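You operate a simulated robot arm through the tools that you are given. There is no shell and no other tool. Be economical: measure what you need, move in short steps, check, and stop when the job is done.

Carry out the task below with a simulated robot arm. There is one attempt and no reset: what you move stays moved.

## Task
Take the blue hand pad on the blue panel on the table and put it away on the top of the wooden bench. Press the button of the white lamp to switch it off. Switch the white switch on. Open the fuse box lid. Do these in any order.

The check looks at the end state, three seconds after you hand in, the way a careful person would. Anything else that was tipped, shoved, dropped, spilled or broken makes it a failure. A push-on lid holds only when it is set on centred and level and pressed home; a screw cap is set on level and turned clockwise until tight.

## Robot
A 7-joint arm with a two-finger parallel gripper on a trunk, on a base that drives. Base frame: it is fixed to the floor where the robot stands at the start and does not move with it; the origin is under the middle of the robot, x ahead of it, y to its left, z up; the surface under the hand at the start is at about z = 86.2. Readings come in cm, rad, newtons and seconds.
Its first joint turns from -2.897 to 2.897 rad. Places, roughly: blue hand pad (6x5x5 cm) [60, 0, 90]; button of the white lamp [50, 40, 40]; fuse box lid [-530, -20, 70]; top of the wooden bench [-470, 210, 90]; white switch [-450, 190, 90]. Payload 1.57 kg.
Tool frame: the origin (TCP) lies between the finger pads and is the grasp point; the fingertips stand 3 cm ahead of it; z points along the fingers, y is the line along which they close. Largest opening 11 cm; finger width 2.4, thickness 1.2; the body of the gripper, 4.8 by 11.2 cm, starts 7.8 cm behind the TCP.
Orientation is told as [roll, pitch, yaw] about the base's x, y, z axes, in that order, counted from this pose: with the fingers straight down and closing along the base's y, the tool's x points along the base's -x, its y along +y and its z along -z.

## Interface
- The arm moves only by the tool jog_arm. Its argument "increments" is a list of rows, each a list of 7 numbers: the finger opening in cm, from 0 to 11, then the shift along the base's x, y, z in units of 25 mm (1.0 is 25 mm), then the turn, a rotation vector about the base's x, y, z in units of 5 degrees (1.0 is 5 degrees). In form: [[jaw, tx, ty, tz, wx, wy, wz], ...]. A call has 1 to 12 rows; each row shifts and turns the commanded pose from where the row before left it. A call with a number of a shift or a turn outside -1 to 1 is refused whole. A row lasts 0.2 s, in which the tool goes at most 5 cm and 0.15 rad; a call with a longer step from one row to the next is refused whole, and so is a gripper value outside its range. Where a pose cannot be reached the arm comes as near as it can. A force on the tool above 40 N (or 10 N above the force at the start of the call, whichever is more), or a blocked arm, ends the call early, and 0.2 s more pass. Each finger travels about 10.8 cm/s and halts on what it meets, pressing with about 25 N; the grip force reading is that of the motor and also rises with nothing between the fingers. The clock runs only during rows and for 0.2 s after the last one: add rows that do not move to give the fingers time. The reply holds the time, the measured pose of the TCP, the force on the tool along the base axes, the opening and the grip force, in the units named above and with some noise, with the torque about the TCP (base axes, N m) and any sound that the robot's microphone picked up.
- Cameras (640 x 400 px; columns grow to the right, rows downward): "scene" is now at [52.86, 17.26, 128.09]; the picture's right is [-0.12, -0.99, 0.00], its down [-0.16, 0.02, -0.99] and it looks along [0.98, -0.11, -0.16] (base axes); focal length 214 px, centre (320, 200). "wrist" rides on the gripper at [7, 1.6, -14.1] in the tool frame; the picture's right is [-0.23, 0.97, 0.00], its down [-0.86, -0.20, -0.48] and it looks along [-0.47, -0.11, 0.88] (tool axes); focal length 222 px, centre (320, 200).
- snapshot(camera): a new picture of that camera. It takes no simulated time.
- lift_body(by): slides the trunk up (or, below 0, down) by that many cm; the arm and the scene camera ride with it, the base frame stays. It gives what a move gives, with no picture.
- drive_base(legs): drives the robot by 1 to 6 legs, each [ahead, left, turn to the left] in cm, cm and rad, along the robot's own axes; the way and the turn of a leg run together, so that a leg with both is an arc; at most 150 cm and 3.142 rad a leg. The arm and the cameras ride along, it lands a little off, and it stops where it bumps. It gives what a move gives.
- head_to(pan, tilt): turns the head with the scene camera to pan (to the left, within 1.798 rad either way) and tilt (down, from -0.506 to 1.204), counted from straight ahead of the robot. It gives what a move gives.
- pixel_to_xyz(camera, pixels): for up to 12 pixels [column, row] of the newest picture of that camera ("zoom" is the newest enlarged one), the place [x, y, z] in the base frame of the surface seen there, good to about 0.3 cm, but the place of the scene camera against the robot may be out by one fixed shift of up to 2.5 cm in any direction. It takes no simulated time.
- enlarge(camera, box): a new picture of the part [left, top, right, bottom] of that camera's present view, enlarged. It takes no simulated time.
- sign_off(): hands the job in; it is judged then, once.

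Work in short steps. Measure before you move; look again where a grasp or a placing could have gone wrong, and mend it. You have 110 turns and 90 pictures in all, those below and enlarged ones among them. Open the gripper and draw the arm clear of the work before you hand the job in, unless the task says otherwise; then end with one line.

The tools are called by a JSON object that holds its "api" and its "payload". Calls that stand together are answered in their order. jog_arm: Moves the arm, as the interface text tells. Its arguments: {"type":"object","properties":{"increments":{"type":"array"}},"required":["increments"]} The other tools are called the same way: lift_body (by) slides the trunk up or down; drive_base (legs) drives the base; head_to (pan, tilt) turns the head that bears the scene camera; snapshot (camera) takes a picture; pixel_to_xyz (camera, pixels) gives the place of the surface under pixels of a picture; enlarge (camera, box) takes an enlarged picture of a part of a camera's view; sign_off () hands the job in.

At the start:

```text
time_s: 0.0
tcp_pos: [52.6, 47.36, 114.08]
orientation: [-0.014, 0.027, -0.057]
contact_force: [-0.1, 0.8, -0.2]
wrist_torque: [0.03, 0.02, 0.0]
grip_width: 11.0
gripper_force: 0.0
trunk travel left (down, up): [-27.5, 33.5]
robot x, y, heading: [0.37, -0.01, 0.002]
head pan, tilt: [1.072, 1.201]
```

scene: 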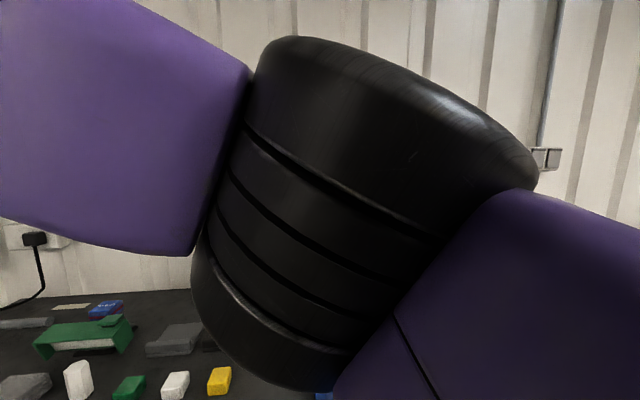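
wrist: 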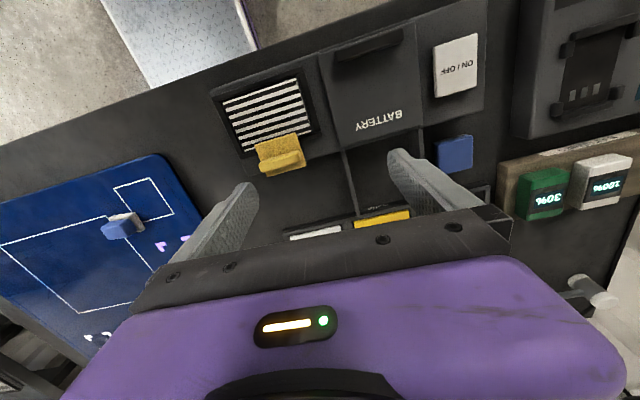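

The scene view is blocked by the arm; the wrist view shows a blue panel with a small blue block at (120,225). I turn the head toward straight ahead and look again.

{"api": "head_to", "payload": {"pan": 0, "tilt": 0.6}}

{"api": "snapshot", "payload": {"camera": "scene"}}

{"api": "pixel_to_xyz", "payload": {"camera": "wrist", "pixels": [[120, 228], [125, 216], [80, 260], [150, 200], [20, 210], [165, 165], [455, 150], [280, 155]]}}

```text
time_s: 1.3
tcp_pos: [52.67, 47.27, 114.13]
orientation: [-0.011, 0.028, -0.062]
contact_force: [0.2, -1.0, 0.5]
wrist_torque: [0.01, 0.01, 0.01]
grip_width: 11.01
gripper_force: 0.1
trunk travel left (down, up): [-27.5, 33.5]
robot x, y, heading: [-0.0, 0.05, -0.001]
head pan, tilt: [0.0, 0.6]
```

```text
87 pictures are left
```

scene: 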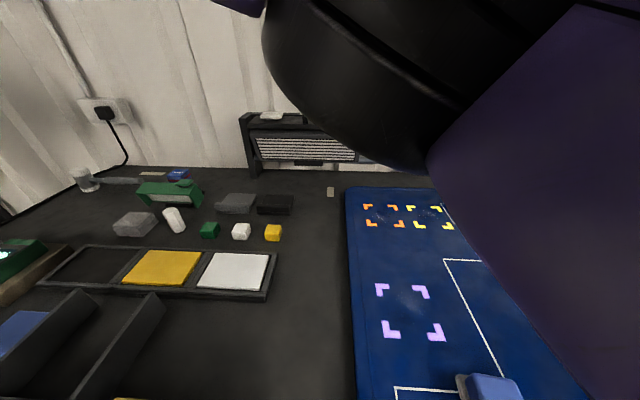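

```text
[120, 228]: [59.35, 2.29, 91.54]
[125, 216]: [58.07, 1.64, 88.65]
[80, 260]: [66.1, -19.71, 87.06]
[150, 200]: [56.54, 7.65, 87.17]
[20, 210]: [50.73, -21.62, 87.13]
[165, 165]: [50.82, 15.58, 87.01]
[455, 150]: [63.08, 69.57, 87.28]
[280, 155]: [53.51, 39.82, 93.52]
```

Pad is near (59,2,90). I zoom in on it to see its shape and heading.

{"api": "enlarge", "payload": {"camera": "wrist", "box": [60, 170, 200, 280]}}

{"api": "head_to", "payload": {"pan": 0, "tilt": 1.15}}

{"api": "snapshot", "payload": {"camera": "scene"}}

```text
3.64 times, centred on (130, 225) of wrist
```

zoom: 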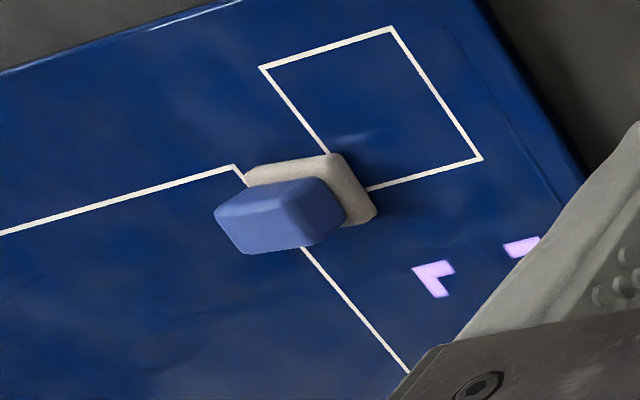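

```text
time_s: 2.3
tcp_pos: [52.78, 47.21, 113.88]
orientation: [-0.015, 0.031, -0.061]
contact_force: [0.6, 0.0, 0.8]
wrist_torque: [0.0, 0.0, 0.04]
grip_width: 11.01
gripper_force: 0.0
trunk travel left (down, up): [-27.5, 33.5]
robot x, y, heading: [-0.35, -0.37, 0.002]
head pan, tilt: [0.0, 1.15]
```

```text
85 pictures are left
```

scene: 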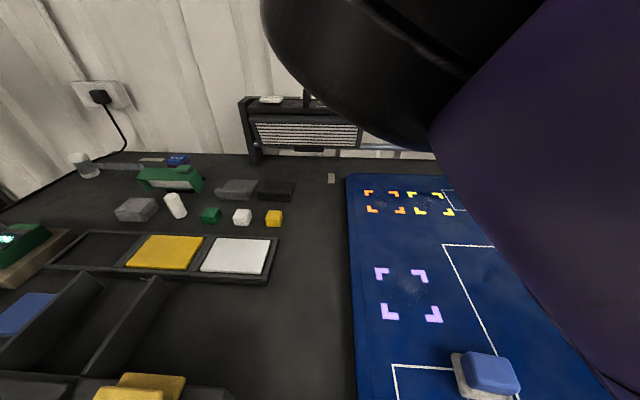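

The pad shows well at (490,372) in the scene view: blue top on a pale base. I measure its corners.

{"api": "pixel_to_xyz", "payload": {"camera": "scene", "pixels": [[465, 357], [511, 355], [518, 390], [475, 392], [490, 372], [455, 357], [465, 397], [420, 350], [60, 390], [30, 315]]}}

{"api": "pixel_to_xyz", "payload": {"camera": "zoom", "pixels": [[222, 215], [312, 182], [343, 212], [250, 250], [270, 205], [245, 172], [332, 156], [374, 208]]}}

{"api": "snapshot", "payload": {"camera": "scene"}}

```text
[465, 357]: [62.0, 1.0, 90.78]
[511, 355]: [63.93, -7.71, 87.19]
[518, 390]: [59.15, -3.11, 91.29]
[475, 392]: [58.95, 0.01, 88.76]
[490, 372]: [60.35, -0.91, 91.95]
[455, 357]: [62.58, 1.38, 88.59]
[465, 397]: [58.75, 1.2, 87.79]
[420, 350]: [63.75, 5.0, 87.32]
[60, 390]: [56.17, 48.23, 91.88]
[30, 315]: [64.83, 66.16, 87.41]
```

```text
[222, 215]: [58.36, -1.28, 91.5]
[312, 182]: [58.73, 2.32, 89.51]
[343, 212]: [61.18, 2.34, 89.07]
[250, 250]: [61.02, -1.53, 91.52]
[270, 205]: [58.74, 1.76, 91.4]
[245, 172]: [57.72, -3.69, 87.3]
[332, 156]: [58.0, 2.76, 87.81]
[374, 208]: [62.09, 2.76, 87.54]
```

```text
84 pictures are left
```

scene: 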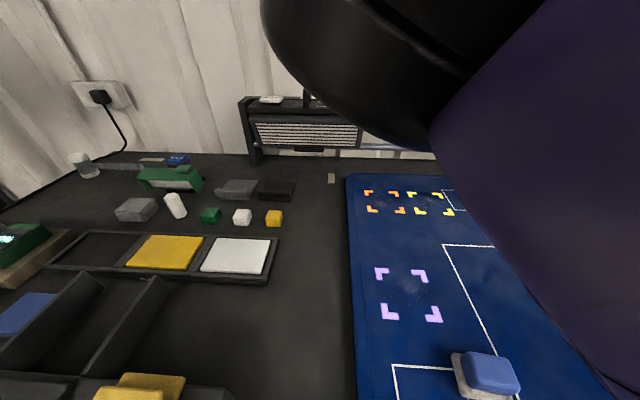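

Pad centre is about (60,0.4), top z≈92, aligned with the axes. It lies at the near limit of reach, so I back off 12 cm.

{"api": "drive_base", "payload": {"legs": [[-12, 0, 0]]}}

```text
time_s: 3.5
tcp_pos: [40.71, 47.3, 113.86]
orientation: [-0.015, 0.032, -0.062]
contact_force: [0.2, -0.2, 0.3]
wrist_torque: [0.01, 0.0, 0.0]
grip_width: 11.02
gripper_force: 0.0
trunk travel left (down, up): [-27.5, 33.5]
robot x, y, heading: [-12.32, -0.0, 0.002]
head pan, tilt: [0.0, 1.15]
```

Now I carry the hand sideways toward a spot above the pad, staying high.

{"api": "jog_arm", "payload": {"increments": [[11, 0.64, -1, 0, 0, 0, 0], [11, 0.64, -1, 0, 0, 0, 0], [11, 0.64, -1, 0, 0, 0, 0], [11, 0.64, -1, 0, 0, 0, 0], [11, 0.64, -1, 0, 0, 0, 0], [11, 0.64, -1, 0, 0, 0, 0], [11, 0.64, -1, 0, 0, 0, 0], [11, 0.64, -1, 0, 0, 0, 0], [11, 0.64, -1, 0, 0, 0, 0], [11, 0.64, -1, 0, 0, 0, 0], [11, 0.64, -1, 0, 0, 0, 0], [11, 0.64, -1, 0, 0, 0, 0]]}}

{"api": "jog_arm", "payload": {"increments": [[11, 0, -1, 0, 0, 0, 0.3], [11, 0, -1, 0, 0, 0, 0.3], [11, 0, -1, 0, 0, 0, 0.2], [11, 0, -1, 0, 0, 0, 0], [11, 0, -1, 0, 0, 0, 0], [11, 0, -1, -0.5, 0, 0, 0], [11, 0, -0.76, -1, 0, 0, 0], [11, 0, 0, -1, 0, 0, 0]]}}

{"api": "snapshot", "payload": {"camera": "wrist"}}

```text
time_s: 6.1
tcp_pos: [60.09, 17.06, 113.86]
orientation: [-0.015, 0.032, -0.061]
contact_force: [-0.1, 0.5, 0.6]
wrist_torque: [-0.03, -0.01, -0.02]
grip_width: 10.96
gripper_force: 0.1
trunk travel left (down, up): [-27.5, 33.5]
robot x, y, heading: [-11.92, 0.25, -0.0]
head pan, tilt: [0.0, 1.15]
```

```text
time_s: 7.9
tcp_pos: [59.93, 0.32, 107.73]
orientation: [-0.016, 0.032, 0.011]
contact_force: [0.4, 0.1, -0.3]
wrist_torque: [-0.01, -0.02, -0.02]
grip_width: 10.99
gripper_force: 0.0
trunk travel left (down, up): [-27.5, 33.5]
robot x, y, heading: [-12.15, 0.23, -0.001]
head pan, tilt: [0.0, 1.15]
```

```text
83 pictures are left
```

wrist: 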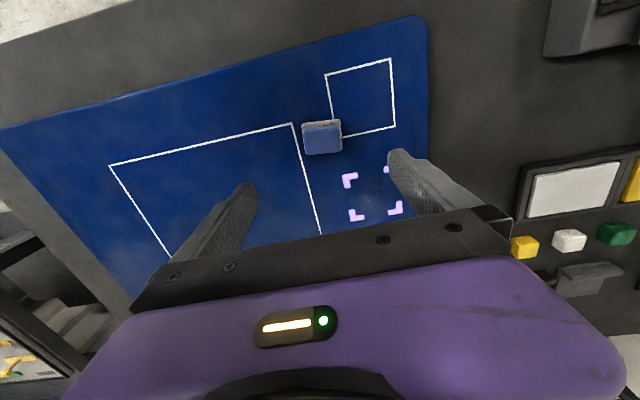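

Pad at (322,137) between the fingers' plane. I measure edges again from here.

{"api": "enlarge", "payload": {"camera": "wrist", "box": [270, 100, 380, 170]}}

{"api": "pixel_to_xyz", "payload": {"camera": "wrist", "pixels": [[304, 138], [341, 138], [322, 128], [322, 150], [322, 138], [306, 152], [341, 150], [341, 121], [303, 124]]}}

```text
5.71 times, centred on (325, 135) of wrist
```

zoom: 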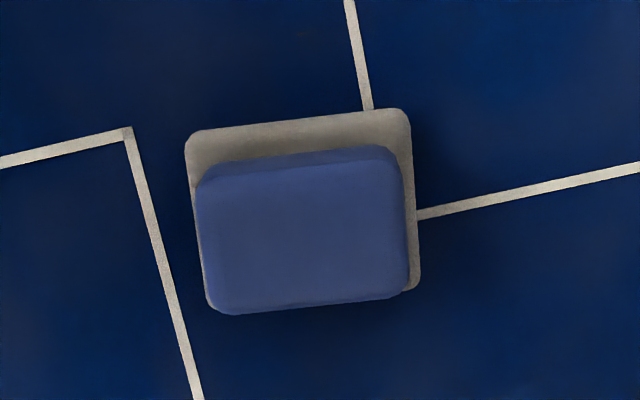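

```text
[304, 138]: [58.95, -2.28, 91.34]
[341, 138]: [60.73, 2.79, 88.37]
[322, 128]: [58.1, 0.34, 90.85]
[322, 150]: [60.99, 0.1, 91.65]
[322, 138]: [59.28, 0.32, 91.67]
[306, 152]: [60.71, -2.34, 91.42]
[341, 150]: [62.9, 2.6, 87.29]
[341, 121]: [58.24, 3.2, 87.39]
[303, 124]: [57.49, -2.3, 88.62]
```

The pad is turned about -0.12 rad against the hand. I turn the tool by that much and go down to z≈90.8 (tips just above the panel at 87.2).

{"api": "jog_arm", "payload": {"increments": [[11, 0, 0, -1, 0, 0, -0.7], [11, 0, 0, -1, 0, 0, -0.7], [11, 0, 0, -1, 0, 0, -0.1], [11, 0, 0, -1, 0, 0, 0], [11, 0, 0, -1, 0, 0, 0], [11, 0, 0, -1, 0, 0, 0], [11, 0, 0, -0.72, 0, 0, 0], [11, 0, 0, 0, 0, 0, 0]]}}

{"api": "snapshot", "payload": {"camera": "wrist"}}

```text
time_s: 9.7
tcp_pos: [59.76, 0.28, 90.9]
orientation: [-0.018, 0.033, -0.124]
contact_force: [-0.7, 0.7, -0.1]
wrist_torque: [0.04, -0.03, 0.0]
grip_width: 11.01
gripper_force: 0.0
trunk travel left (down, up): [-27.5, 33.5]
robot x, y, heading: [-12.16, -0.12, -0.001]
head pan, tilt: [0.0, 1.15]
```

```text
81 pictures are left
```

wrist: 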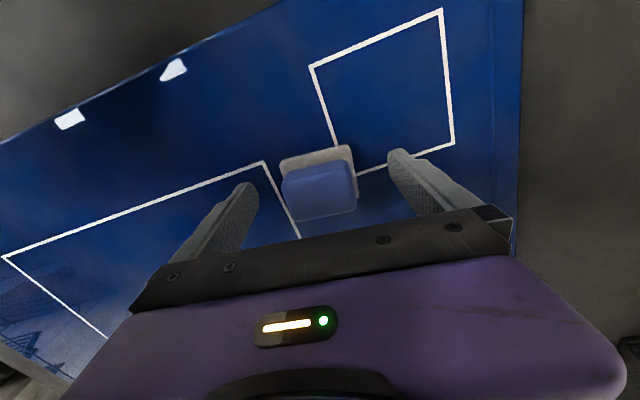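

Pad lies between the fingertips (245,187) and (397,157). Closing now, then a lift.

{"api": "jog_arm", "payload": {"increments": [[5, 0, 0, 0, 0, 0, 0], [4, 0, 0, 0, 0, 0, 0], [4, 0, 0, 0, 0, 0, 0], [4, 0, 0, 0, 0, 0, 0]]}}

{"api": "jog_arm", "payload": {"increments": [[4, 0, 0, 0.5, 0, 0, 0], [4, 0, 0, 1, 0, 0, 0], [4, 0, 0, 1, 0, 0, 0], [4, 0, 0, 1, 0, 0, 0], [4, 0, 0, 1, 0, 0, 0], [4, 0, 0, 1, 0, 0, 0]]}}

{"api": "snapshot", "payload": {"camera": "wrist"}}

```text
time_s: 10.7
tcp_pos: [59.8, 0.26, 90.85]
orientation: [-0.014, 0.032, -0.124]
contact_force: [-0.2, -0.6, -0.1]
wrist_torque: [0.01, 0.0, 0.0]
grip_width: 5.73
gripper_force: 24.8
trunk travel left (down, up): [-27.5, 33.5]
robot x, y, heading: [-12.1, -0.28, -0.001]
head pan, tilt: [0.0, 1.15]
```

```text
time_s: 12.1
tcp_pos: [59.86, 0.25, 104.69]
orientation: [-0.014, 0.032, -0.125]
contact_force: [0.2, 0.1, -0.1]
wrist_torque: [-0.01, 0.03, 0.02]
grip_width: 5.72
gripper_force: 24.7
trunk travel left (down, up): [-27.5, 33.5]
robot x, y, heading: [-12.24, 0.06, -0.001]
head pan, tilt: [0.0, 1.15]
```

```text
80 pictures are left
```

wrist: 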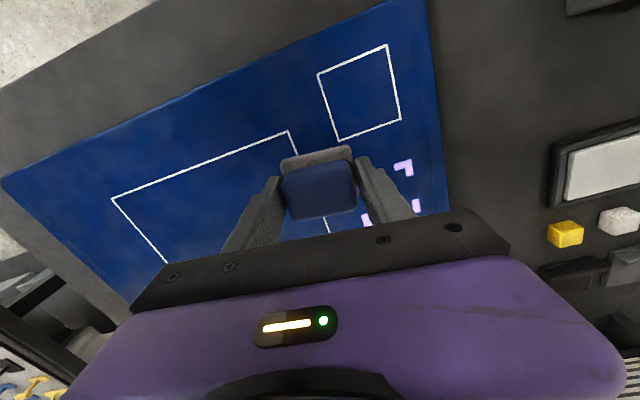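

Pad held (5.7 cm). I raise the arm and back off so I can see the lamp and the table front.

{"api": "jog_arm", "payload": {"increments": [[4, 0, 0, 1, 0, 0, 0], [4, 0, 0, 1, 0, 0, 0], [4, 0, 0, 1, 0, 0, 0], [4, 0, 0, 1, 0, 0, 0]]}}

{"api": "drive_base", "payload": {"legs": [[-80, 0, 0]]}}

{"api": "snapshot", "payload": {"camera": "scene"}}

{"api": "snapshot", "payload": {"camera": "wrist"}}

```text
time_s: 13.1
tcp_pos: [60.07, 0.42, 114.66]
orientation: [-0.017, 0.031, -0.124]
contact_force: [-0.1, -0.1, -0.2]
wrist_torque: [0.01, 0.04, 0.01]
grip_width: 5.7
gripper_force: 25.3
trunk travel left (down, up): [-27.5, 33.5]
robot x, y, heading: [-12.34, -0.02, -0.001]
head pan, tilt: [0.0, 1.15]
```

```text
time_s: 17.4
tcp_pos: [-19.62, 0.51, 114.6]
orientation: [-0.016, 0.03, -0.12]
contact_force: [0.1, 0.5, 0.0]
wrist_torque: [0.02, 0.02, 0.01]
grip_width: 5.71
gripper_force: 25.0
trunk travel left (down, up): [-27.5, 33.5]
robot x, y, heading: [-91.46, -0.33, 0.01]
head pan, tilt: [0.0, 1.15]
```

```text
79 pictures are left
```

scene: 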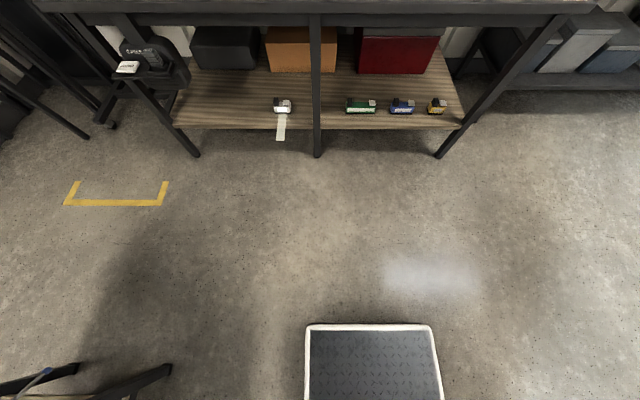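

```text
78 pictures are left
```

wrist: 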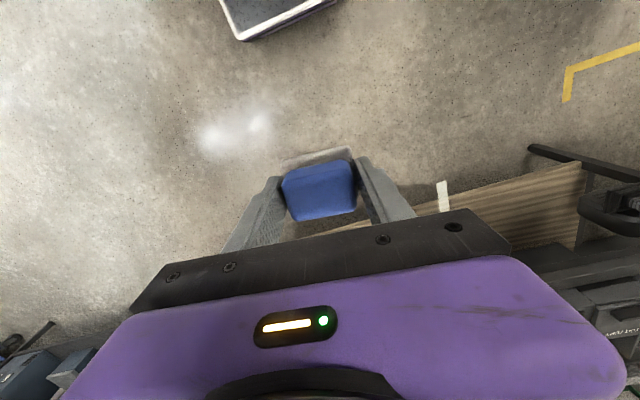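

From here I see the under-shelf and something with a white piece at (140,62). I measure these and view with less tilt.

{"api": "pixel_to_xyz", "payload": {"camera": "scene", "pixels": [[128, 67], [150, 55], [283, 103], [360, 105], [437, 103], [370, 360], [115, 203], [320, 20], [320, 5], [315, 150], [440, 155]]}}

{"api": "enlarge", "payload": {"camera": "scene", "box": [80, 10, 240, 110]}}

{"api": "head_to", "payload": {"pan": 0, "tilt": 0.5}}

{"api": "snapshot", "payload": {"camera": "scene"}}

```text
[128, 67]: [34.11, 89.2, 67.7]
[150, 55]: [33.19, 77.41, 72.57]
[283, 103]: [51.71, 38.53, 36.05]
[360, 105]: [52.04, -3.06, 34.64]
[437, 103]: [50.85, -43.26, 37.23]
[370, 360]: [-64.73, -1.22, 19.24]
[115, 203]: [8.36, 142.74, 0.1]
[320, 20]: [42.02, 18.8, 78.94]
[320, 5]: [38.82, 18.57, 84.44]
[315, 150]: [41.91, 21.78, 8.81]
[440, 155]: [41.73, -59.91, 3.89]
```

```text
4.00 times, centred on (160, 60) of scene
```

zoom: 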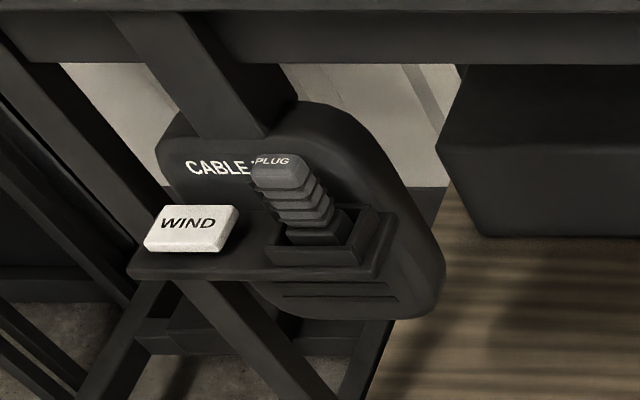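

```text
time_s: 18.4
tcp_pos: [-19.68, 0.57, 114.63]
orientation: [-0.016, 0.03, -0.117]
contact_force: [-0.6, 0.1, -0.5]
wrist_torque: [-0.03, -0.02, 0.03]
grip_width: 5.73
gripper_force: 25.0
trunk travel left (down, up): [-27.5, 33.5]
robot x, y, heading: [-91.71, -0.05, 0.004]
head pan, tilt: [0.0, 0.499]
```

```text
76 pictures are left
```

scene: 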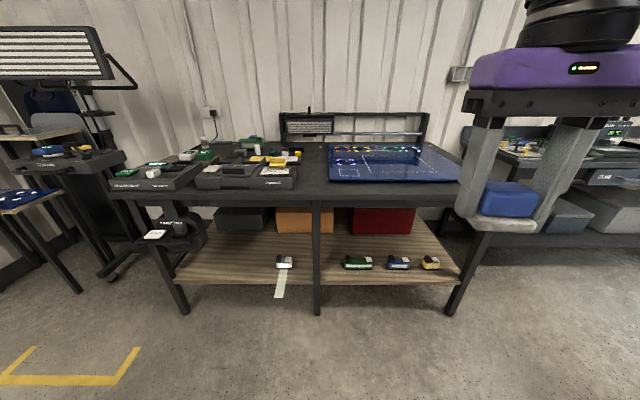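

The white lamp is on the low shelf at (285,262). I zoom in on it.

{"api": "enlarge", "payload": {"camera": "scene", "box": [255, 240, 319, 280]}}

{"api": "enlarge", "payload": {"camera": "scene", "box": [330, 240, 458, 320]}}

```text
10.00 times, centred on (287, 260) of scene
```

zoom: 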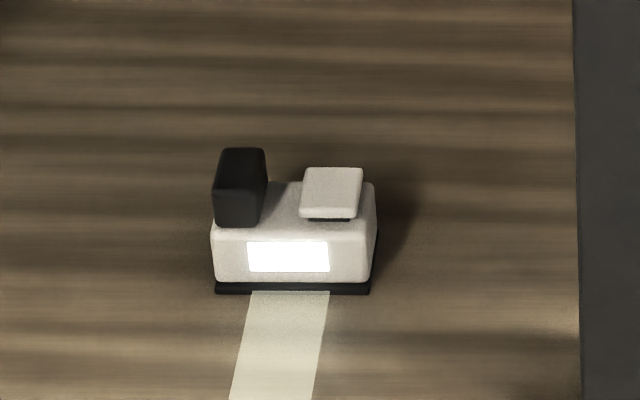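

```text
5.00 times, centred on (394, 280) of scene
```

zoom: 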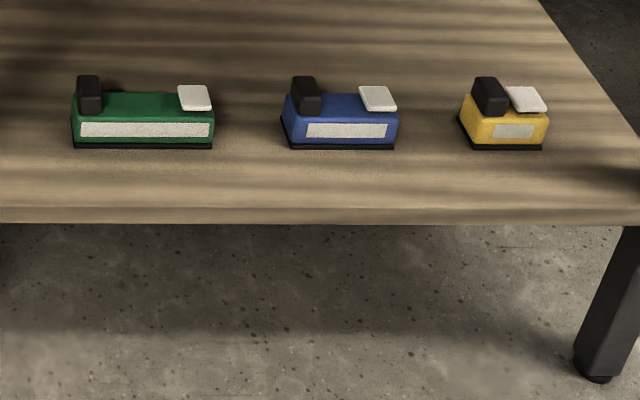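

The lamp's button is its white top flap, clear. I deliver the pad first; I look around left and right before turning.

{"api": "head_to", "payload": {"pan": 1.75, "tilt": 0.4}}

{"api": "snapshot", "payload": {"camera": "scene"}}

{"api": "head_to", "payload": {"pan": -1.75, "tilt": 0.4}}

{"api": "snapshot", "payload": {"camera": "scene"}}

```text
time_s: 20.2
tcp_pos: [-19.61, 0.54, 114.58]
orientation: [-0.016, 0.03, -0.118]
contact_force: [1.0, -0.4, -0.3]
wrist_torque: [-0.02, -0.01, 0.01]
grip_width: 5.7
gripper_force: 25.1
trunk travel left (down, up): [-27.5, 33.5]
robot x, y, heading: [-92.12, -0.33, 0.005]
head pan, tilt: [1.751, 0.4]
```

```text
73 pictures are left
```

scene: 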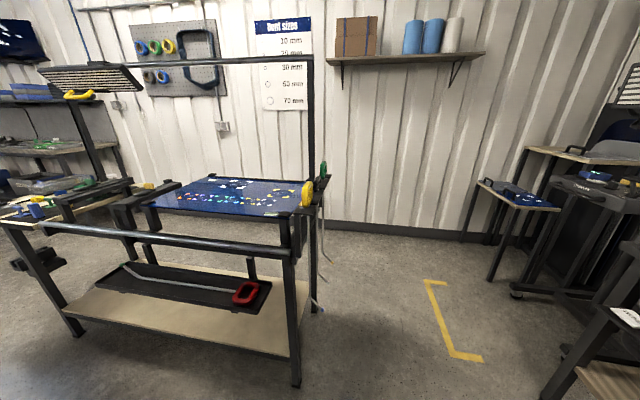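

```text
time_s: 23.1
tcp_pos: [-19.51, 0.59, 114.53]
orientation: [-0.016, 0.031, -0.119]
contact_force: [-0.3, -0.6, -0.6]
wrist_torque: [-0.02, 0.0, -0.01]
grip_width: 5.71
gripper_force: 25.2
trunk travel left (down, up): [-27.5, 33.5]
robot x, y, heading: [-91.75, -0.11, 0.004]
head pan, tilt: [-1.751, 0.4]
```

```text
72 pictures are left
```

scene: 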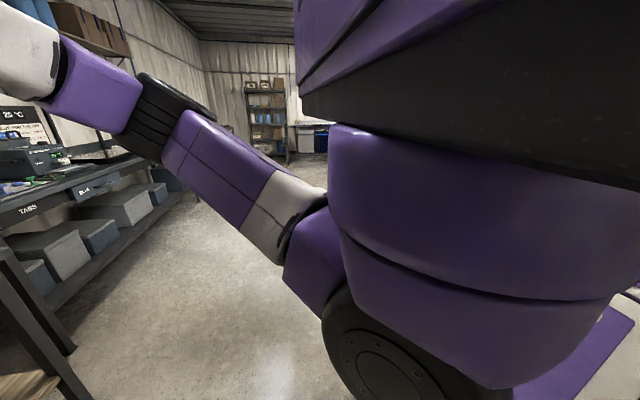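

I measure the structure on the left for clearance.

{"api": "pixel_to_xyz", "payload": {"camera": "scene", "pixels": [[70, 210], [30, 155], [180, 195], [60, 350], [250, 330]]}}

{"api": "head_to", "payload": {"pan": 1.79, "tilt": 0.3}}

{"api": "snapshot", "payload": {"camera": "scene"}}

{"api": "pixel_to_xyz", "payload": {"camera": "scene", "pixels": [[290, 230], [50, 210], [300, 360], [80, 310], [310, 200], [315, 50], [100, 70], [300, 180], [120, 130], [470, 350]]}}

```text
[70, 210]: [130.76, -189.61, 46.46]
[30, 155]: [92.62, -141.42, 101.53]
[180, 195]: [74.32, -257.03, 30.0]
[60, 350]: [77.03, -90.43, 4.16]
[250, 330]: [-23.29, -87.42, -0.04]
```

```text
time_s: 26.1
tcp_pos: [-19.8, 0.51, 114.53]
orientation: [-0.017, 0.03, -0.121]
contact_force: [-0.5, 0.3, -0.4]
wrist_torque: [0.04, 0.02, 0.0]
grip_width: 5.7
gripper_force: 25.4
trunk travel left (down, up): [-27.5, 33.5]
robot x, y, heading: [-91.94, -0.24, 0.003]
head pan, tilt: [1.791, 0.3]
```

```text
71 pictures are left
```

scene: 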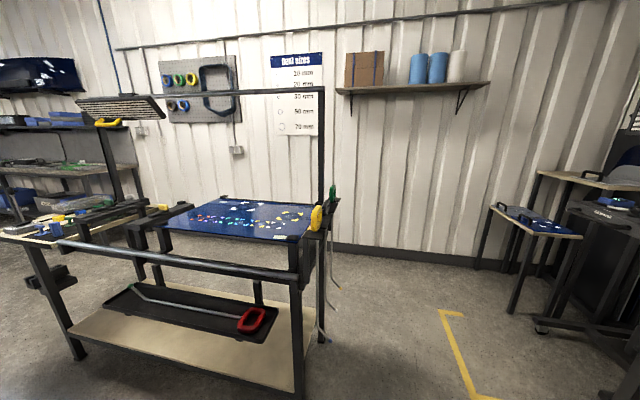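

```text
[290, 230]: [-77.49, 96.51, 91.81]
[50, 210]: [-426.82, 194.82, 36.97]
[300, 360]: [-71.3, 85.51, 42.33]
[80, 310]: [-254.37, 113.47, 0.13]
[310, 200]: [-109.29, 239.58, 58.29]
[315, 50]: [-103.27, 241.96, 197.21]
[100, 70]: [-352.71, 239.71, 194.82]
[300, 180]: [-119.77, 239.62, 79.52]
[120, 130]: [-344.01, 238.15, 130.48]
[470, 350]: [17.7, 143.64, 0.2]
```

The left bench starts at y≈85, tight; the right side is free. I turn right by π to face the far end.

{"api": "drive_base", "payload": {"legs": [[0, 0, -1.57], [0, 0, -1.57]]}}

{"api": "head_to", "payload": {"pan": 0, "tilt": 0.35}}

{"api": "snapshot", "payload": {"camera": "scene"}}

{"api": "head_to", "payload": {"pan": -0.6, "tilt": 0.35}}

{"api": "snapshot", "payload": {"camera": "scene"}}

```text
time_s: 34.2
tcp_pos: [-163.85, 1.5, 114.58]
orientation: [-0.016, 0.031, 2.987]
contact_force: [0.0, 0.4, -0.9]
wrist_torque: [0.03, 0.0, 0.01]
grip_width: 5.7
gripper_force: 25.2
trunk travel left (down, up): [-27.5, 33.5]
robot x, y, heading: [-91.5, -0.31, 3.105]
head pan, tilt: [1.791, 0.3]
```

```text
time_s: 36.0
tcp_pos: [-163.88, 1.63, 114.47]
orientation: [-0.016, 0.032, 2.988]
contact_force: [-0.2, 0.0, -1.0]
wrist_torque: [-0.01, -0.03, -0.01]
grip_width: 5.71
gripper_force: 24.5
trunk travel left (down, up): [-27.5, 33.5]
robot x, y, heading: [-91.45, -0.43, 3.115]
head pan, tilt: [0.0, 0.351]
```

```text
70 pictures are left
```

scene: 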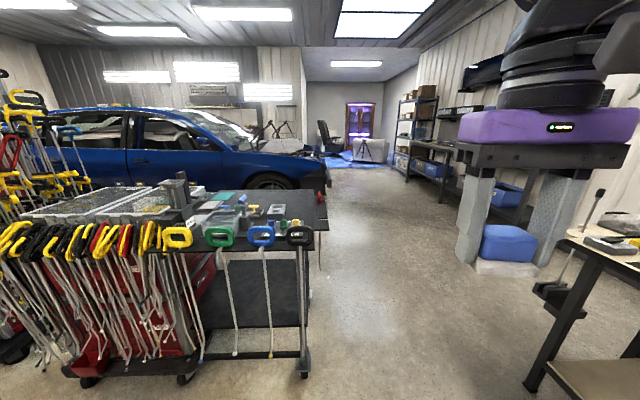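

```text
time_s: 37.0
tcp_pos: [-163.86, 1.54, 114.61]
orientation: [-0.017, 0.031, 2.989]
contact_force: [0.3, -0.1, -1.2]
wrist_torque: [-0.04, 0.0, 0.02]
grip_width: 5.71
gripper_force: 25.6
trunk travel left (down, up): [-27.5, 33.5]
robot x, y, heading: [-92.02, -0.11, 3.109]
head pan, tilt: [-0.6, 0.351]
```

```text
69 pictures are left
```

scene: 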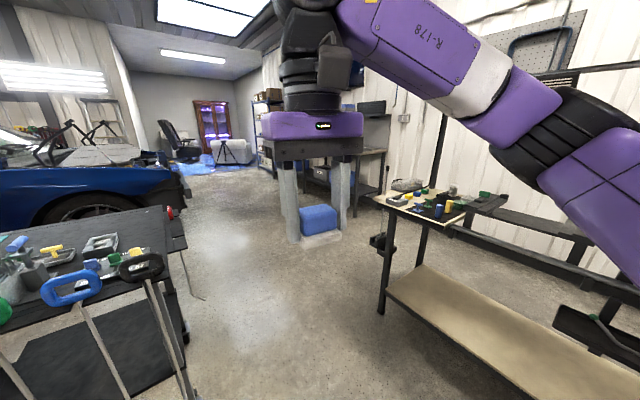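

There is an aisle between the tool trolley (left) and the bench (right). I measure its edges and the far bench at (370,150).

{"api": "pixel_to_xyz", "payload": {"camera": "scene", "pixels": [[145, 265], [180, 240], [185, 345], [376, 240], [395, 205], [380, 310], [170, 190], [372, 150], [375, 105], [385, 185], [265, 160], [470, 205]]}}

{"api": "enlarge", "payload": {"camera": "scene", "box": [340, 80, 420, 240]}}

```text
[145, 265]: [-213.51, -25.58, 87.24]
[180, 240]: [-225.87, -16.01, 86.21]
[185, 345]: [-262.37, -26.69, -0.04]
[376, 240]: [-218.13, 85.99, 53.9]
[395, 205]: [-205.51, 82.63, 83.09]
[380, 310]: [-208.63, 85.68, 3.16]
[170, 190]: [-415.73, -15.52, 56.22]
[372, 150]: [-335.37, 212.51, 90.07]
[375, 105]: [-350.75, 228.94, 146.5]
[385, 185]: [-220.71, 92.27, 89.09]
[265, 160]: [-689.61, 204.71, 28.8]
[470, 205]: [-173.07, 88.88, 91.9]
```

```text
2.50 times, centred on (380, 160) of scene
```

zoom: 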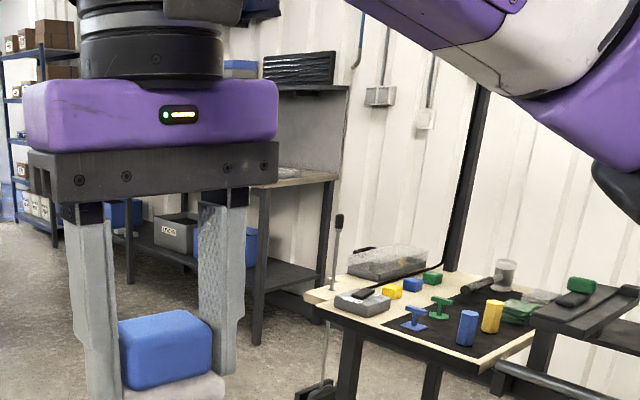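

I check how far the elbow sticks out to the right, and the trolley's edge.

{"api": "pixel_to_xyz", "payload": {"camera": "scene", "pixels": [[530, 160], [600, 130], [630, 230], [620, 120], [440, 40], [172, 213], [188, 250], [160, 225]]}}

{"api": "head_to", "payload": {"pan": 0.2, "tilt": 1.2}}

{"api": "snapshot", "payload": {"camera": "scene"}}

```text
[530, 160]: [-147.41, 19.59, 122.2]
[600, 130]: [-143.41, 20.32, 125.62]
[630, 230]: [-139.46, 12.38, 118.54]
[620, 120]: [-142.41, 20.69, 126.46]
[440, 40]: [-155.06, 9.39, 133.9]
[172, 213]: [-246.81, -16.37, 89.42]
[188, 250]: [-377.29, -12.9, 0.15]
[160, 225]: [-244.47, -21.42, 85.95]
```

```text
time_s: 38.2
tcp_pos: [-163.9, 1.72, 114.55]
orientation: [-0.015, 0.031, 2.989]
contact_force: [-0.7, -0.2, -0.2]
wrist_torque: [0.02, 0.0, -0.03]
grip_width: 5.71
gripper_force: 24.4
trunk travel left (down, up): [-27.5, 33.5]
robot x, y, heading: [-92.0, -0.2, 3.114]
head pan, tilt: [0.201, 1.201]
```

```text
67 pictures are left
```

scene: 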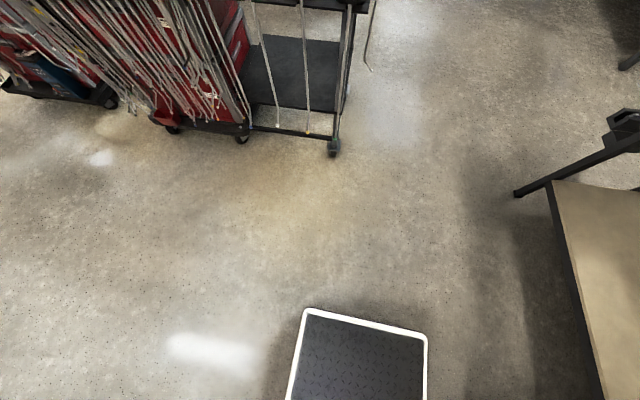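

I measure the base's plate width and the hook at (370,68), the nearest aisle obstacle.

{"api": "pixel_to_xyz", "payload": {"camera": "scene", "pixels": [[305, 312], [425, 337], [370, 69], [375, 5], [362, 45], [335, 150], [517, 193], [548, 190], [622, 68]]}}

```text
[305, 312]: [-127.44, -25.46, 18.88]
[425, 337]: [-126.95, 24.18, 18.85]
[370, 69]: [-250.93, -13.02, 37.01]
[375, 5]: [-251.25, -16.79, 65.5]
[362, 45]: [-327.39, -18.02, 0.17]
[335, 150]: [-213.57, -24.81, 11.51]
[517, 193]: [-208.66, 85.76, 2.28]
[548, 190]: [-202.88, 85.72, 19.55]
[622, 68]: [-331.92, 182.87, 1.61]
```

Aisle centre y≈32, base half-width 25. I strafe right 32 and go ahead 240.

{"api": "drive_base", "payload": {"legs": [[0, -32, 0], [120, 0, 0.03], [120, 0, 0]]}}

{"api": "head_to", "payload": {"pan": -0.7, "tilt": 0.35}}

{"api": "snapshot", "payload": {"camera": "scene"}}

{"api": "head_to", "payload": {"pan": 0.2, "tilt": 0.35}}

{"api": "snapshot", "payload": {"camera": "scene"}}

```text
time_s: 51.8
tcp_pos: [-405.04, 37.78, 114.64]
orientation: [-0.014, 0.031, 2.995]
contact_force: [0.4, -0.3, -1.0]
wrist_torque: [-0.01, -0.04, -0.01]
grip_width: 5.71
gripper_force: 25.2
trunk travel left (down, up): [-27.5, 33.5]
robot x, y, heading: [-333.05, 36.28, 3.115]
head pan, tilt: [0.201, 1.201]
```

```text
time_s: 53.0
tcp_pos: [-405.03, 37.85, 114.57]
orientation: [-0.017, 0.032, 2.993]
contact_force: [0.5, -0.3, -0.9]
wrist_torque: [-0.01, 0.05, 0.0]
grip_width: 5.72
gripper_force: 25.1
trunk travel left (down, up): [-27.5, 33.5]
robot x, y, heading: [-332.59, 36.44, 3.115]
head pan, tilt: [-0.7, 0.351]
```

```text
66 pictures are left
```

scene: 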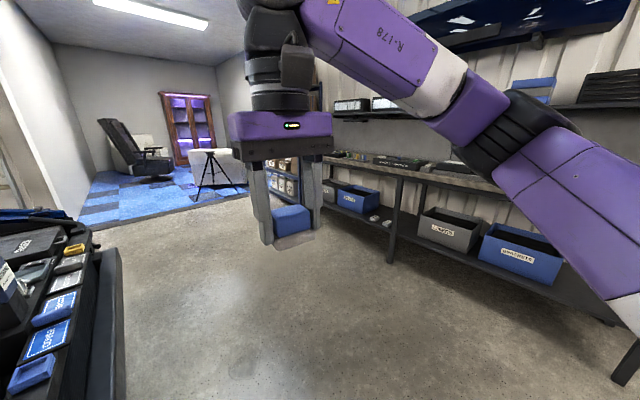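

```text
time_s: 54.1
tcp_pos: [-405.04, 37.82, 114.61]
orientation: [-0.016, 0.032, 2.993]
contact_force: [-0.4, -0.6, -0.4]
wrist_torque: [-0.03, -0.02, 0.02]
grip_width: 5.71
gripper_force: 24.9
trunk travel left (down, up): [-27.5, 33.5]
robot x, y, heading: [-333.08, 36.19, 3.118]
head pan, tilt: [0.201, 0.351]
```

```text
65 pictures are left
```

scene: 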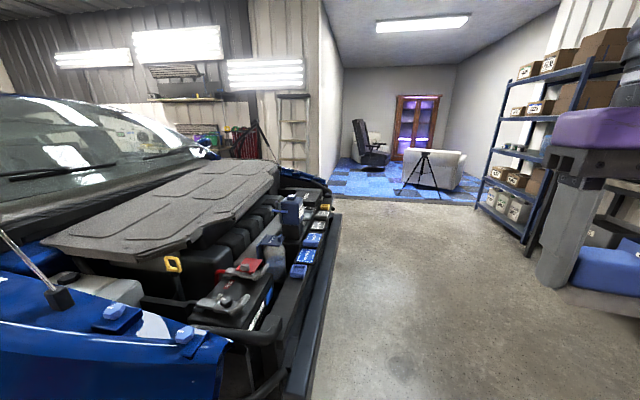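

The workbench is along the right wall; the car's engine bay (fuse box) is on the left. I go ahead 130, turn right to face the bench, and look.

{"api": "drive_base", "payload": {"legs": [[128, 0, 0], [0, 0, -1.545]]}}

{"api": "head_to", "payload": {"pan": 0, "tilt": 0.45}}

{"api": "snapshot", "payload": {"camera": "scene"}}

```text
time_s: 62.4
tcp_pos: [-519.93, 76.05, 114.6]
orientation: [-0.016, 0.031, 2.562]
contact_force: [-0.3, 0.2, -0.7]
wrist_torque: [0.03, -0.01, 0.0]
grip_width: 5.71
gripper_force: 25.3
trunk travel left (down, up): [-27.5, 33.5]
robot x, y, heading: [-454.81, 44.72, 2.683]
head pan, tilt: [0.201, 0.351]
stopped in leg 2: the robot was blocked; the commanded pose is now the measured one
```

```text
time_s: 63.1
tcp_pos: [-519.86, 76.07, 114.61]
orientation: [-0.015, 0.033, 2.561]
contact_force: [0.2, 0.2, 0.1]
wrist_torque: [0.0, 0.0, 0.0]
grip_width: 5.69
gripper_force: 25.0
trunk travel left (down, up): [-27.5, 33.5]
robot x, y, heading: [-455.14, 45.1, 2.686]
head pan, tilt: [0.0, 0.45]
```

```text
64 pictures are left
```

scene: 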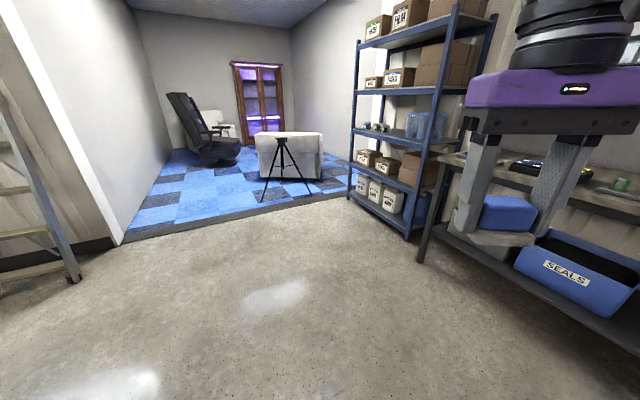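

The turn was blocked (rear corner near the car bumper at y≈0). I measure the bench front before shifting toward it.

{"api": "pixel_to_xyz", "payload": {"camera": "scene", "pixels": [[445, 165], [620, 200], [420, 260], [600, 340], [405, 235], [560, 285]]}}

{"api": "drive_base", "payload": {"legs": [[8.8, -18, 0]]}}

```text
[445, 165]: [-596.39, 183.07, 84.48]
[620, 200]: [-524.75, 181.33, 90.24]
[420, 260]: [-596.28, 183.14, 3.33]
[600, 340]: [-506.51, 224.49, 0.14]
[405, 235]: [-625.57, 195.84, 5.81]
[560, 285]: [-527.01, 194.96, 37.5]
```

```text
time_s: 64.7
tcp_pos: [-519.4, 96.16, 114.61]
orientation: [-0.017, 0.032, 2.561]
contact_force: [-0.2, -0.4, 0.2]
wrist_torque: [-0.01, 0.03, -0.01]
grip_width: 5.7
gripper_force: 25.1
trunk travel left (down, up): [-27.5, 33.5]
robot x, y, heading: [-454.86, 64.55, 2.687]
head pan, tilt: [0.0, 0.45]
```

Bench front is at y≈181, top z≈90. I finish the turn to face +y and look both at the bench and down.

{"api": "drive_base", "payload": {"legs": [[0, 0, -1.117]]}}

{"api": "head_to", "payload": {"pan": 0, "tilt": 0.5}}

{"api": "snapshot", "payload": {"camera": "scene"}}

```text
time_s: 67.9
tcp_pos: [-455.34, 136.8, 114.54]
orientation: [-0.016, 0.031, 1.452]
contact_force: [0.1, -0.5, -0.2]
wrist_torque: [0.0, 0.01, 0.01]
grip_width: 5.71
gripper_force: 24.9
trunk travel left (down, up): [-27.5, 33.5]
robot x, y, heading: [-454.6, 64.41, 1.571]
head pan, tilt: [0.0, 0.45]
```

```text
time_s: 68.5
tcp_pos: [-455.23, 136.75, 114.61]
orientation: [-0.016, 0.032, 1.451]
contact_force: [-0.4, 0.4, -0.3]
wrist_torque: [-0.01, -0.02, 0.0]
grip_width: 5.68
gripper_force: 25.5
trunk travel left (down, up): [-27.5, 33.5]
robot x, y, heading: [-454.85, 64.71, 1.574]
head pan, tilt: [0.0, 0.499]
```

```text
63 pictures are left
```

scene: 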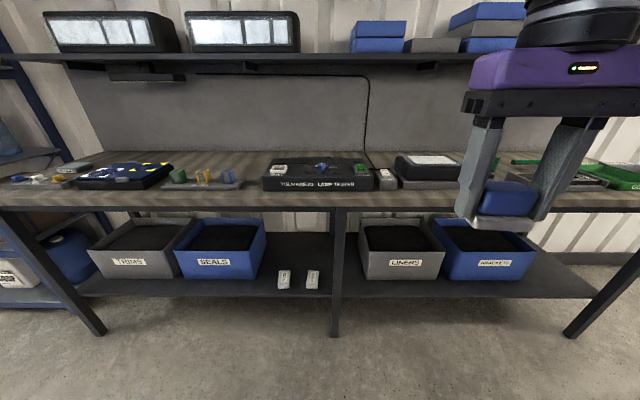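

I zoom in on the bench top to find the white switch and a free spot.

{"api": "enlarge", "payload": {"camera": "scene", "box": [240, 140, 400, 240]}}

{"api": "pixel_to_xyz", "payload": {"camera": "zoom", "pixels": [[580, 150], [560, 165], [300, 110], [100, 180], [400, 220], [40, 160], [300, 70], [450, 250], [520, 80]]}}

{"api": "pixel_to_xyz", "payload": {"camera": "scene", "pixels": [[250, 185], [250, 165], [210, 205], [385, 195], [320, 60], [320, 205], [230, 160]]}}

```text
4.00 times, centred on (320, 190) of scene
```

zoom: 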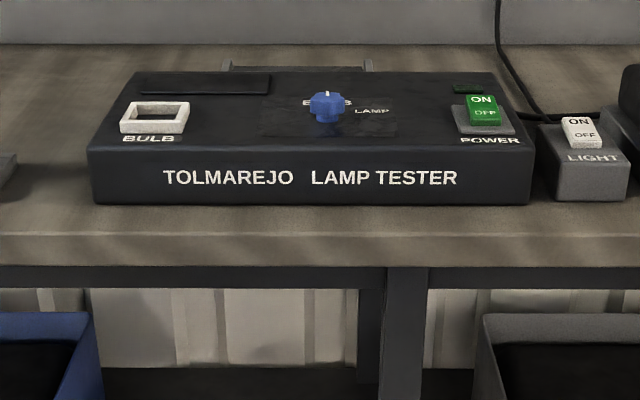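

```text
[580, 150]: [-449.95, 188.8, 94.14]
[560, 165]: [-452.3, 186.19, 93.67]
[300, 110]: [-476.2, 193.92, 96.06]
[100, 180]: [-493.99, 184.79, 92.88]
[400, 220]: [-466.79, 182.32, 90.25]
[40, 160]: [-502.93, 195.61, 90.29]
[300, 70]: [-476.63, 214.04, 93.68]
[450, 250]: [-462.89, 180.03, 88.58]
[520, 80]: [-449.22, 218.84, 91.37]
```

```text
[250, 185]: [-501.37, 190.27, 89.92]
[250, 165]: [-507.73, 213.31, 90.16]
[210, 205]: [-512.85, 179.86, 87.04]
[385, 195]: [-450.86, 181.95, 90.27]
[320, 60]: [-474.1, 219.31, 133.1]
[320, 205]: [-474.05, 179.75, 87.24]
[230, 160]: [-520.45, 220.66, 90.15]
```

White rocker is on the LIGHT box at about (-450,190,94.5), ON half at the back. I drive 45 closer so the wrist camera sees the bench top.

{"api": "drive_base", "payload": {"legs": [[45, 0, 0]]}}

{"api": "snapshot", "payload": {"camera": "wrist"}}

{"api": "snapshot", "payload": {"camera": "scene"}}

```text
time_s: 71.2
tcp_pos: [-455.42, 181.14, 114.64]
orientation: [-0.017, 0.03, 1.451]
contact_force: [0.3, 0.2, -0.1]
wrist_torque: [-0.01, 0.0, -0.01]
grip_width: 5.7
gripper_force: 25.5
trunk travel left (down, up): [-27.5, 33.5]
robot x, y, heading: [-454.73, 109.21, 1.578]
head pan, tilt: [0.0, 0.499]
```

```text
61 pictures are left
```

wrist: 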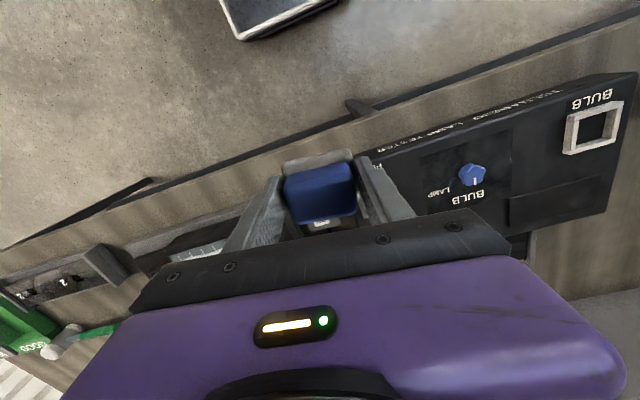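

```text
60 pictures are left
```

scene: 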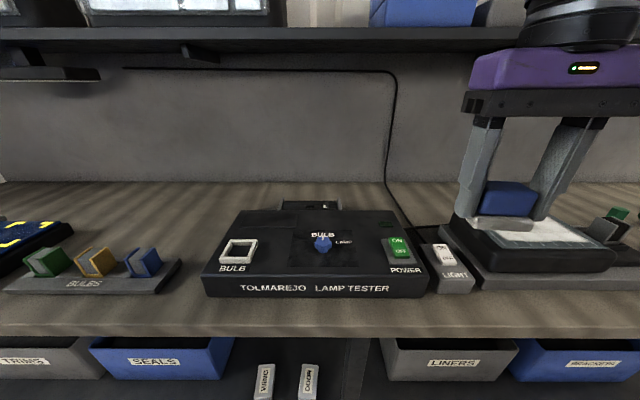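

Free bench surface between the bulb tray and the tester, and behind, around (200,215). I measure.

{"api": "pixel_to_xyz", "payload": {"camera": "scene", "pixels": [[195, 245], [200, 210], [160, 215], [183, 262], [210, 272], [145, 262], [236, 215], [120, 70], [30, 80], [200, 40], [190, 290], [130, 255]]}}

{"api": "pixel_to_xyz", "payload": {"camera": "wrist", "pixels": [[325, 223], [590, 130], [625, 70], [610, 210], [560, 260], [500, 62]]}}

```text
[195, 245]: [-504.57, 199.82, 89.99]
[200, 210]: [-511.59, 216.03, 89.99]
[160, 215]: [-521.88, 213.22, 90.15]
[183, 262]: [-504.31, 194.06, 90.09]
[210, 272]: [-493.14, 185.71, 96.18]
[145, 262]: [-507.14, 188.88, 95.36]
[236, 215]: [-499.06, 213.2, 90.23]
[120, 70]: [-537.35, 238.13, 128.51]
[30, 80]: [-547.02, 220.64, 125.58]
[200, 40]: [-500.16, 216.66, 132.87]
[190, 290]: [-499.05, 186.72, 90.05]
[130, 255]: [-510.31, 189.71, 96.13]
```

```text
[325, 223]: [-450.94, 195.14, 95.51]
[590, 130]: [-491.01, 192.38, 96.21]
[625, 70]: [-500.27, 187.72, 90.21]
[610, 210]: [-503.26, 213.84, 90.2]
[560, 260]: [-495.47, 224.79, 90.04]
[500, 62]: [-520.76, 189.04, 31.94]
```

Spot chosen: pad centre (-510, 203), clear of tray (back edge ≈194-198) and tester (left edge ≈-496). I strafe left 55 and ahead 14.

{"api": "drive_base", "payload": {"legs": [[0, 54.5, 0], [14, 0, 0]]}}

{"api": "snapshot", "payload": {"camera": "wrist"}}

```text
time_s: 75.3
tcp_pos: [-510.22, 195.24, 114.58]
orientation: [-0.017, 0.031, 1.45]
contact_force: [-0.5, 0.1, -0.7]
wrist_torque: [-0.03, 0.0, 0.0]
grip_width: 5.72
gripper_force: 24.8
trunk travel left (down, up): [-27.5, 33.5]
robot x, y, heading: [-509.45, 123.24, 1.576]
head pan, tilt: [0.0, 0.499]
```

```text
59 pictures are left
```

wrist: 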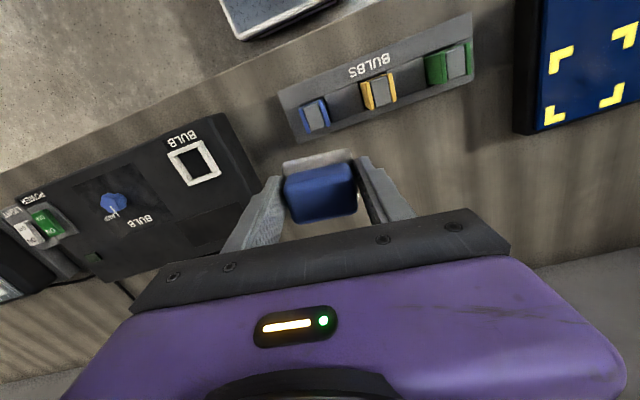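

{"api": "pixel_to_xyz", "payload": {"camera": "wrist", "pixels": [[300, 140], [475, 72], [280, 100], [258, 180], [390, 106], [225, 115], [530, 240]]}}

{"api": "snapshot", "payload": {"camera": "scene"}}

```text
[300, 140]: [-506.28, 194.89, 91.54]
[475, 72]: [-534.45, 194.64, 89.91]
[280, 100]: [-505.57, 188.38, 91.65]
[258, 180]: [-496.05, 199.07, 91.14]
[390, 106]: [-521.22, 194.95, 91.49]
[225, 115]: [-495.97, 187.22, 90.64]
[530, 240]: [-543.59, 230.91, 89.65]
```

```text
58 pictures are left
```

scene: 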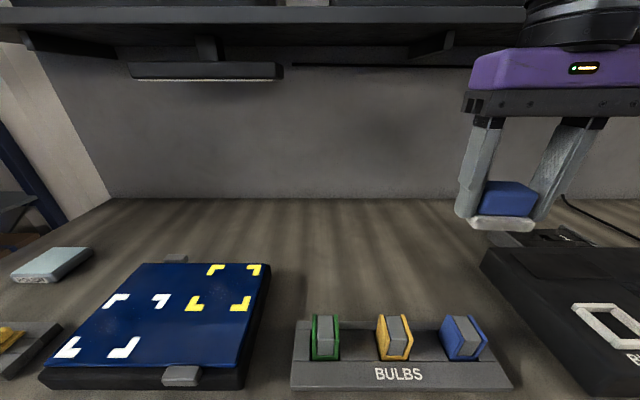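

Tray back is y≈195, tester edge x≈-496. I advance 7.8 cm, square the yaw, and lower to just above the bench.

{"api": "jog_arm", "payload": {"increments": [[4, 0, 1, 0, 0, 0, 0.7], [4, 0, 1, 0, 0, 0, 0.7], [4, 0, 1, 0, 0, 0, 0], [4, 0, 0.1, -1, 0, 0, 0], [4, 0, 0, -1, 0, 0, 0], [4, 0, 0, -1, 0, 0, 0], [4, 0, 0, -1, 0, 0, 0], [4, 0, 0, -1, 0, 0, 0], [4, 0, 0, -1, 0, 0, 0], [4, 0, 0, -1, 0, 0, 0], [4, 0, 0, 0, 0, 0, 0]]}}

{"api": "snapshot", "payload": {"camera": "wrist"}}

```text
time_s: 77.7
tcp_pos: [-510.11, 202.96, 96.94]
orientation: [-0.016, 0.031, 1.572]
contact_force: [0.5, -0.6, -0.5]
wrist_torque: [0.03, -0.02, 0.0]
grip_width: 5.68
gripper_force: 24.8
trunk travel left (down, up): [-27.5, 33.5]
robot x, y, heading: [-509.43, 122.81, 1.578]
head pan, tilt: [0.0, 0.499]
```

```text
57 pictures are left
```

wrist: 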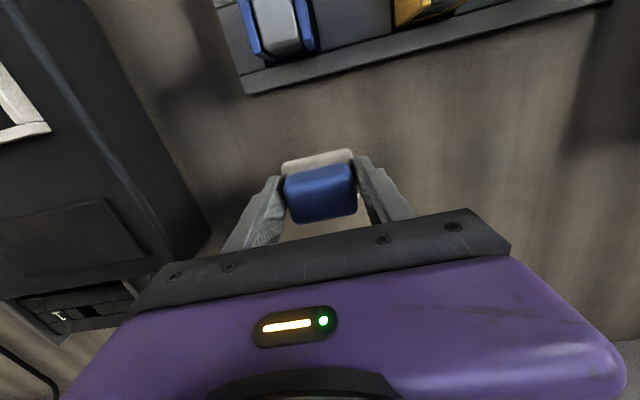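

Clear below. I lower the last 3 cm in small steps and stop on touch.

{"api": "jog_arm", "payload": {"increments": [[4, 0, 0, -0.6, 0, 0, 0], [4, 0, 0, -0.4, 0, 0, 0], [4, 0, 0, -0.2, 0, 0, 0], [4, 0, 0, -0.08, 0, 0, 0], [4, 0, 0, 0, 0, 0, 0]]}}

```text
time_s: 78.9
tcp_pos: [-510.11, 203.0, 93.82]
orientation: [-0.016, 0.032, 1.572]
contact_force: [0.3, -0.3, -1.4]
wrist_torque: [0.0, 0.0, 0.04]
grip_width: 5.69
gripper_force: 25.0
trunk travel left (down, up): [-27.5, 33.5]
robot x, y, heading: [-509.36, 123.02, 1.574]
head pan, tilt: [0.0, 0.499]
```

A hair more down, then release and rise.

{"api": "jog_arm", "payload": {"increments": [[4, 0, 0, -0.08, 0, 0, 0], [4, 0, 0, 0, 0, 0, 0]]}}

{"api": "jog_arm", "payload": {"increments": [[7, 0, 0, 0, 0, 0, 0], [8, 0, 0, 0, 0, 0, 0], [8, 0, 0, 0, 0, 0, 0], [8, 0, 0, 1, 0, 0, 0], [8, 0, 0, 1, 0, 0, 0], [8, 0, 0, 1, 0, 0, 0], [8, 0, 0, 1, 0, 0, 0], [8, 0, 0, 1, 0, 0, 0], [8, 0, 0, 1, 0, 0, 0]]}}

{"api": "snapshot", "payload": {"camera": "wrist"}}

```text
time_s: 79.5
tcp_pos: [-510.16, 203.0, 93.75]
orientation: [-0.017, 0.032, 1.572]
contact_force: [-0.2, -0.5, 5.2]
wrist_torque: [-0.02, 0.13, 0.0]
grip_width: 5.69
gripper_force: 25.0
trunk travel left (down, up): [-27.5, 33.5]
robot x, y, heading: [-509.14, 123.28, 1.575]
head pan, tilt: [0.0, 0.499]
```

```text
time_s: 81.5
tcp_pos: [-510.13, 203.0, 108.81]
orientation: [-0.015, 0.032, 1.573]
contact_force: [0.2, -0.3, 0.3]
wrist_torque: [-0.04, 0.03, -0.01]
grip_width: 7.98
gripper_force: 0.0
trunk travel left (down, up): [-27.5, 33.5]
robot x, y, heading: [-509.42, 122.95, 1.577]
head pan, tilt: [0.0, 0.499]
```

```text
56 pictures are left
```

wrist: 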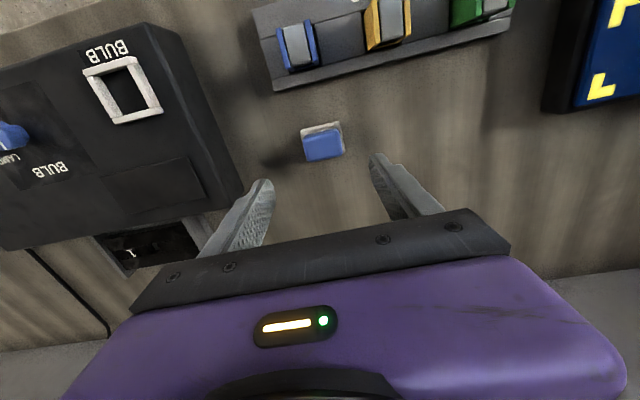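

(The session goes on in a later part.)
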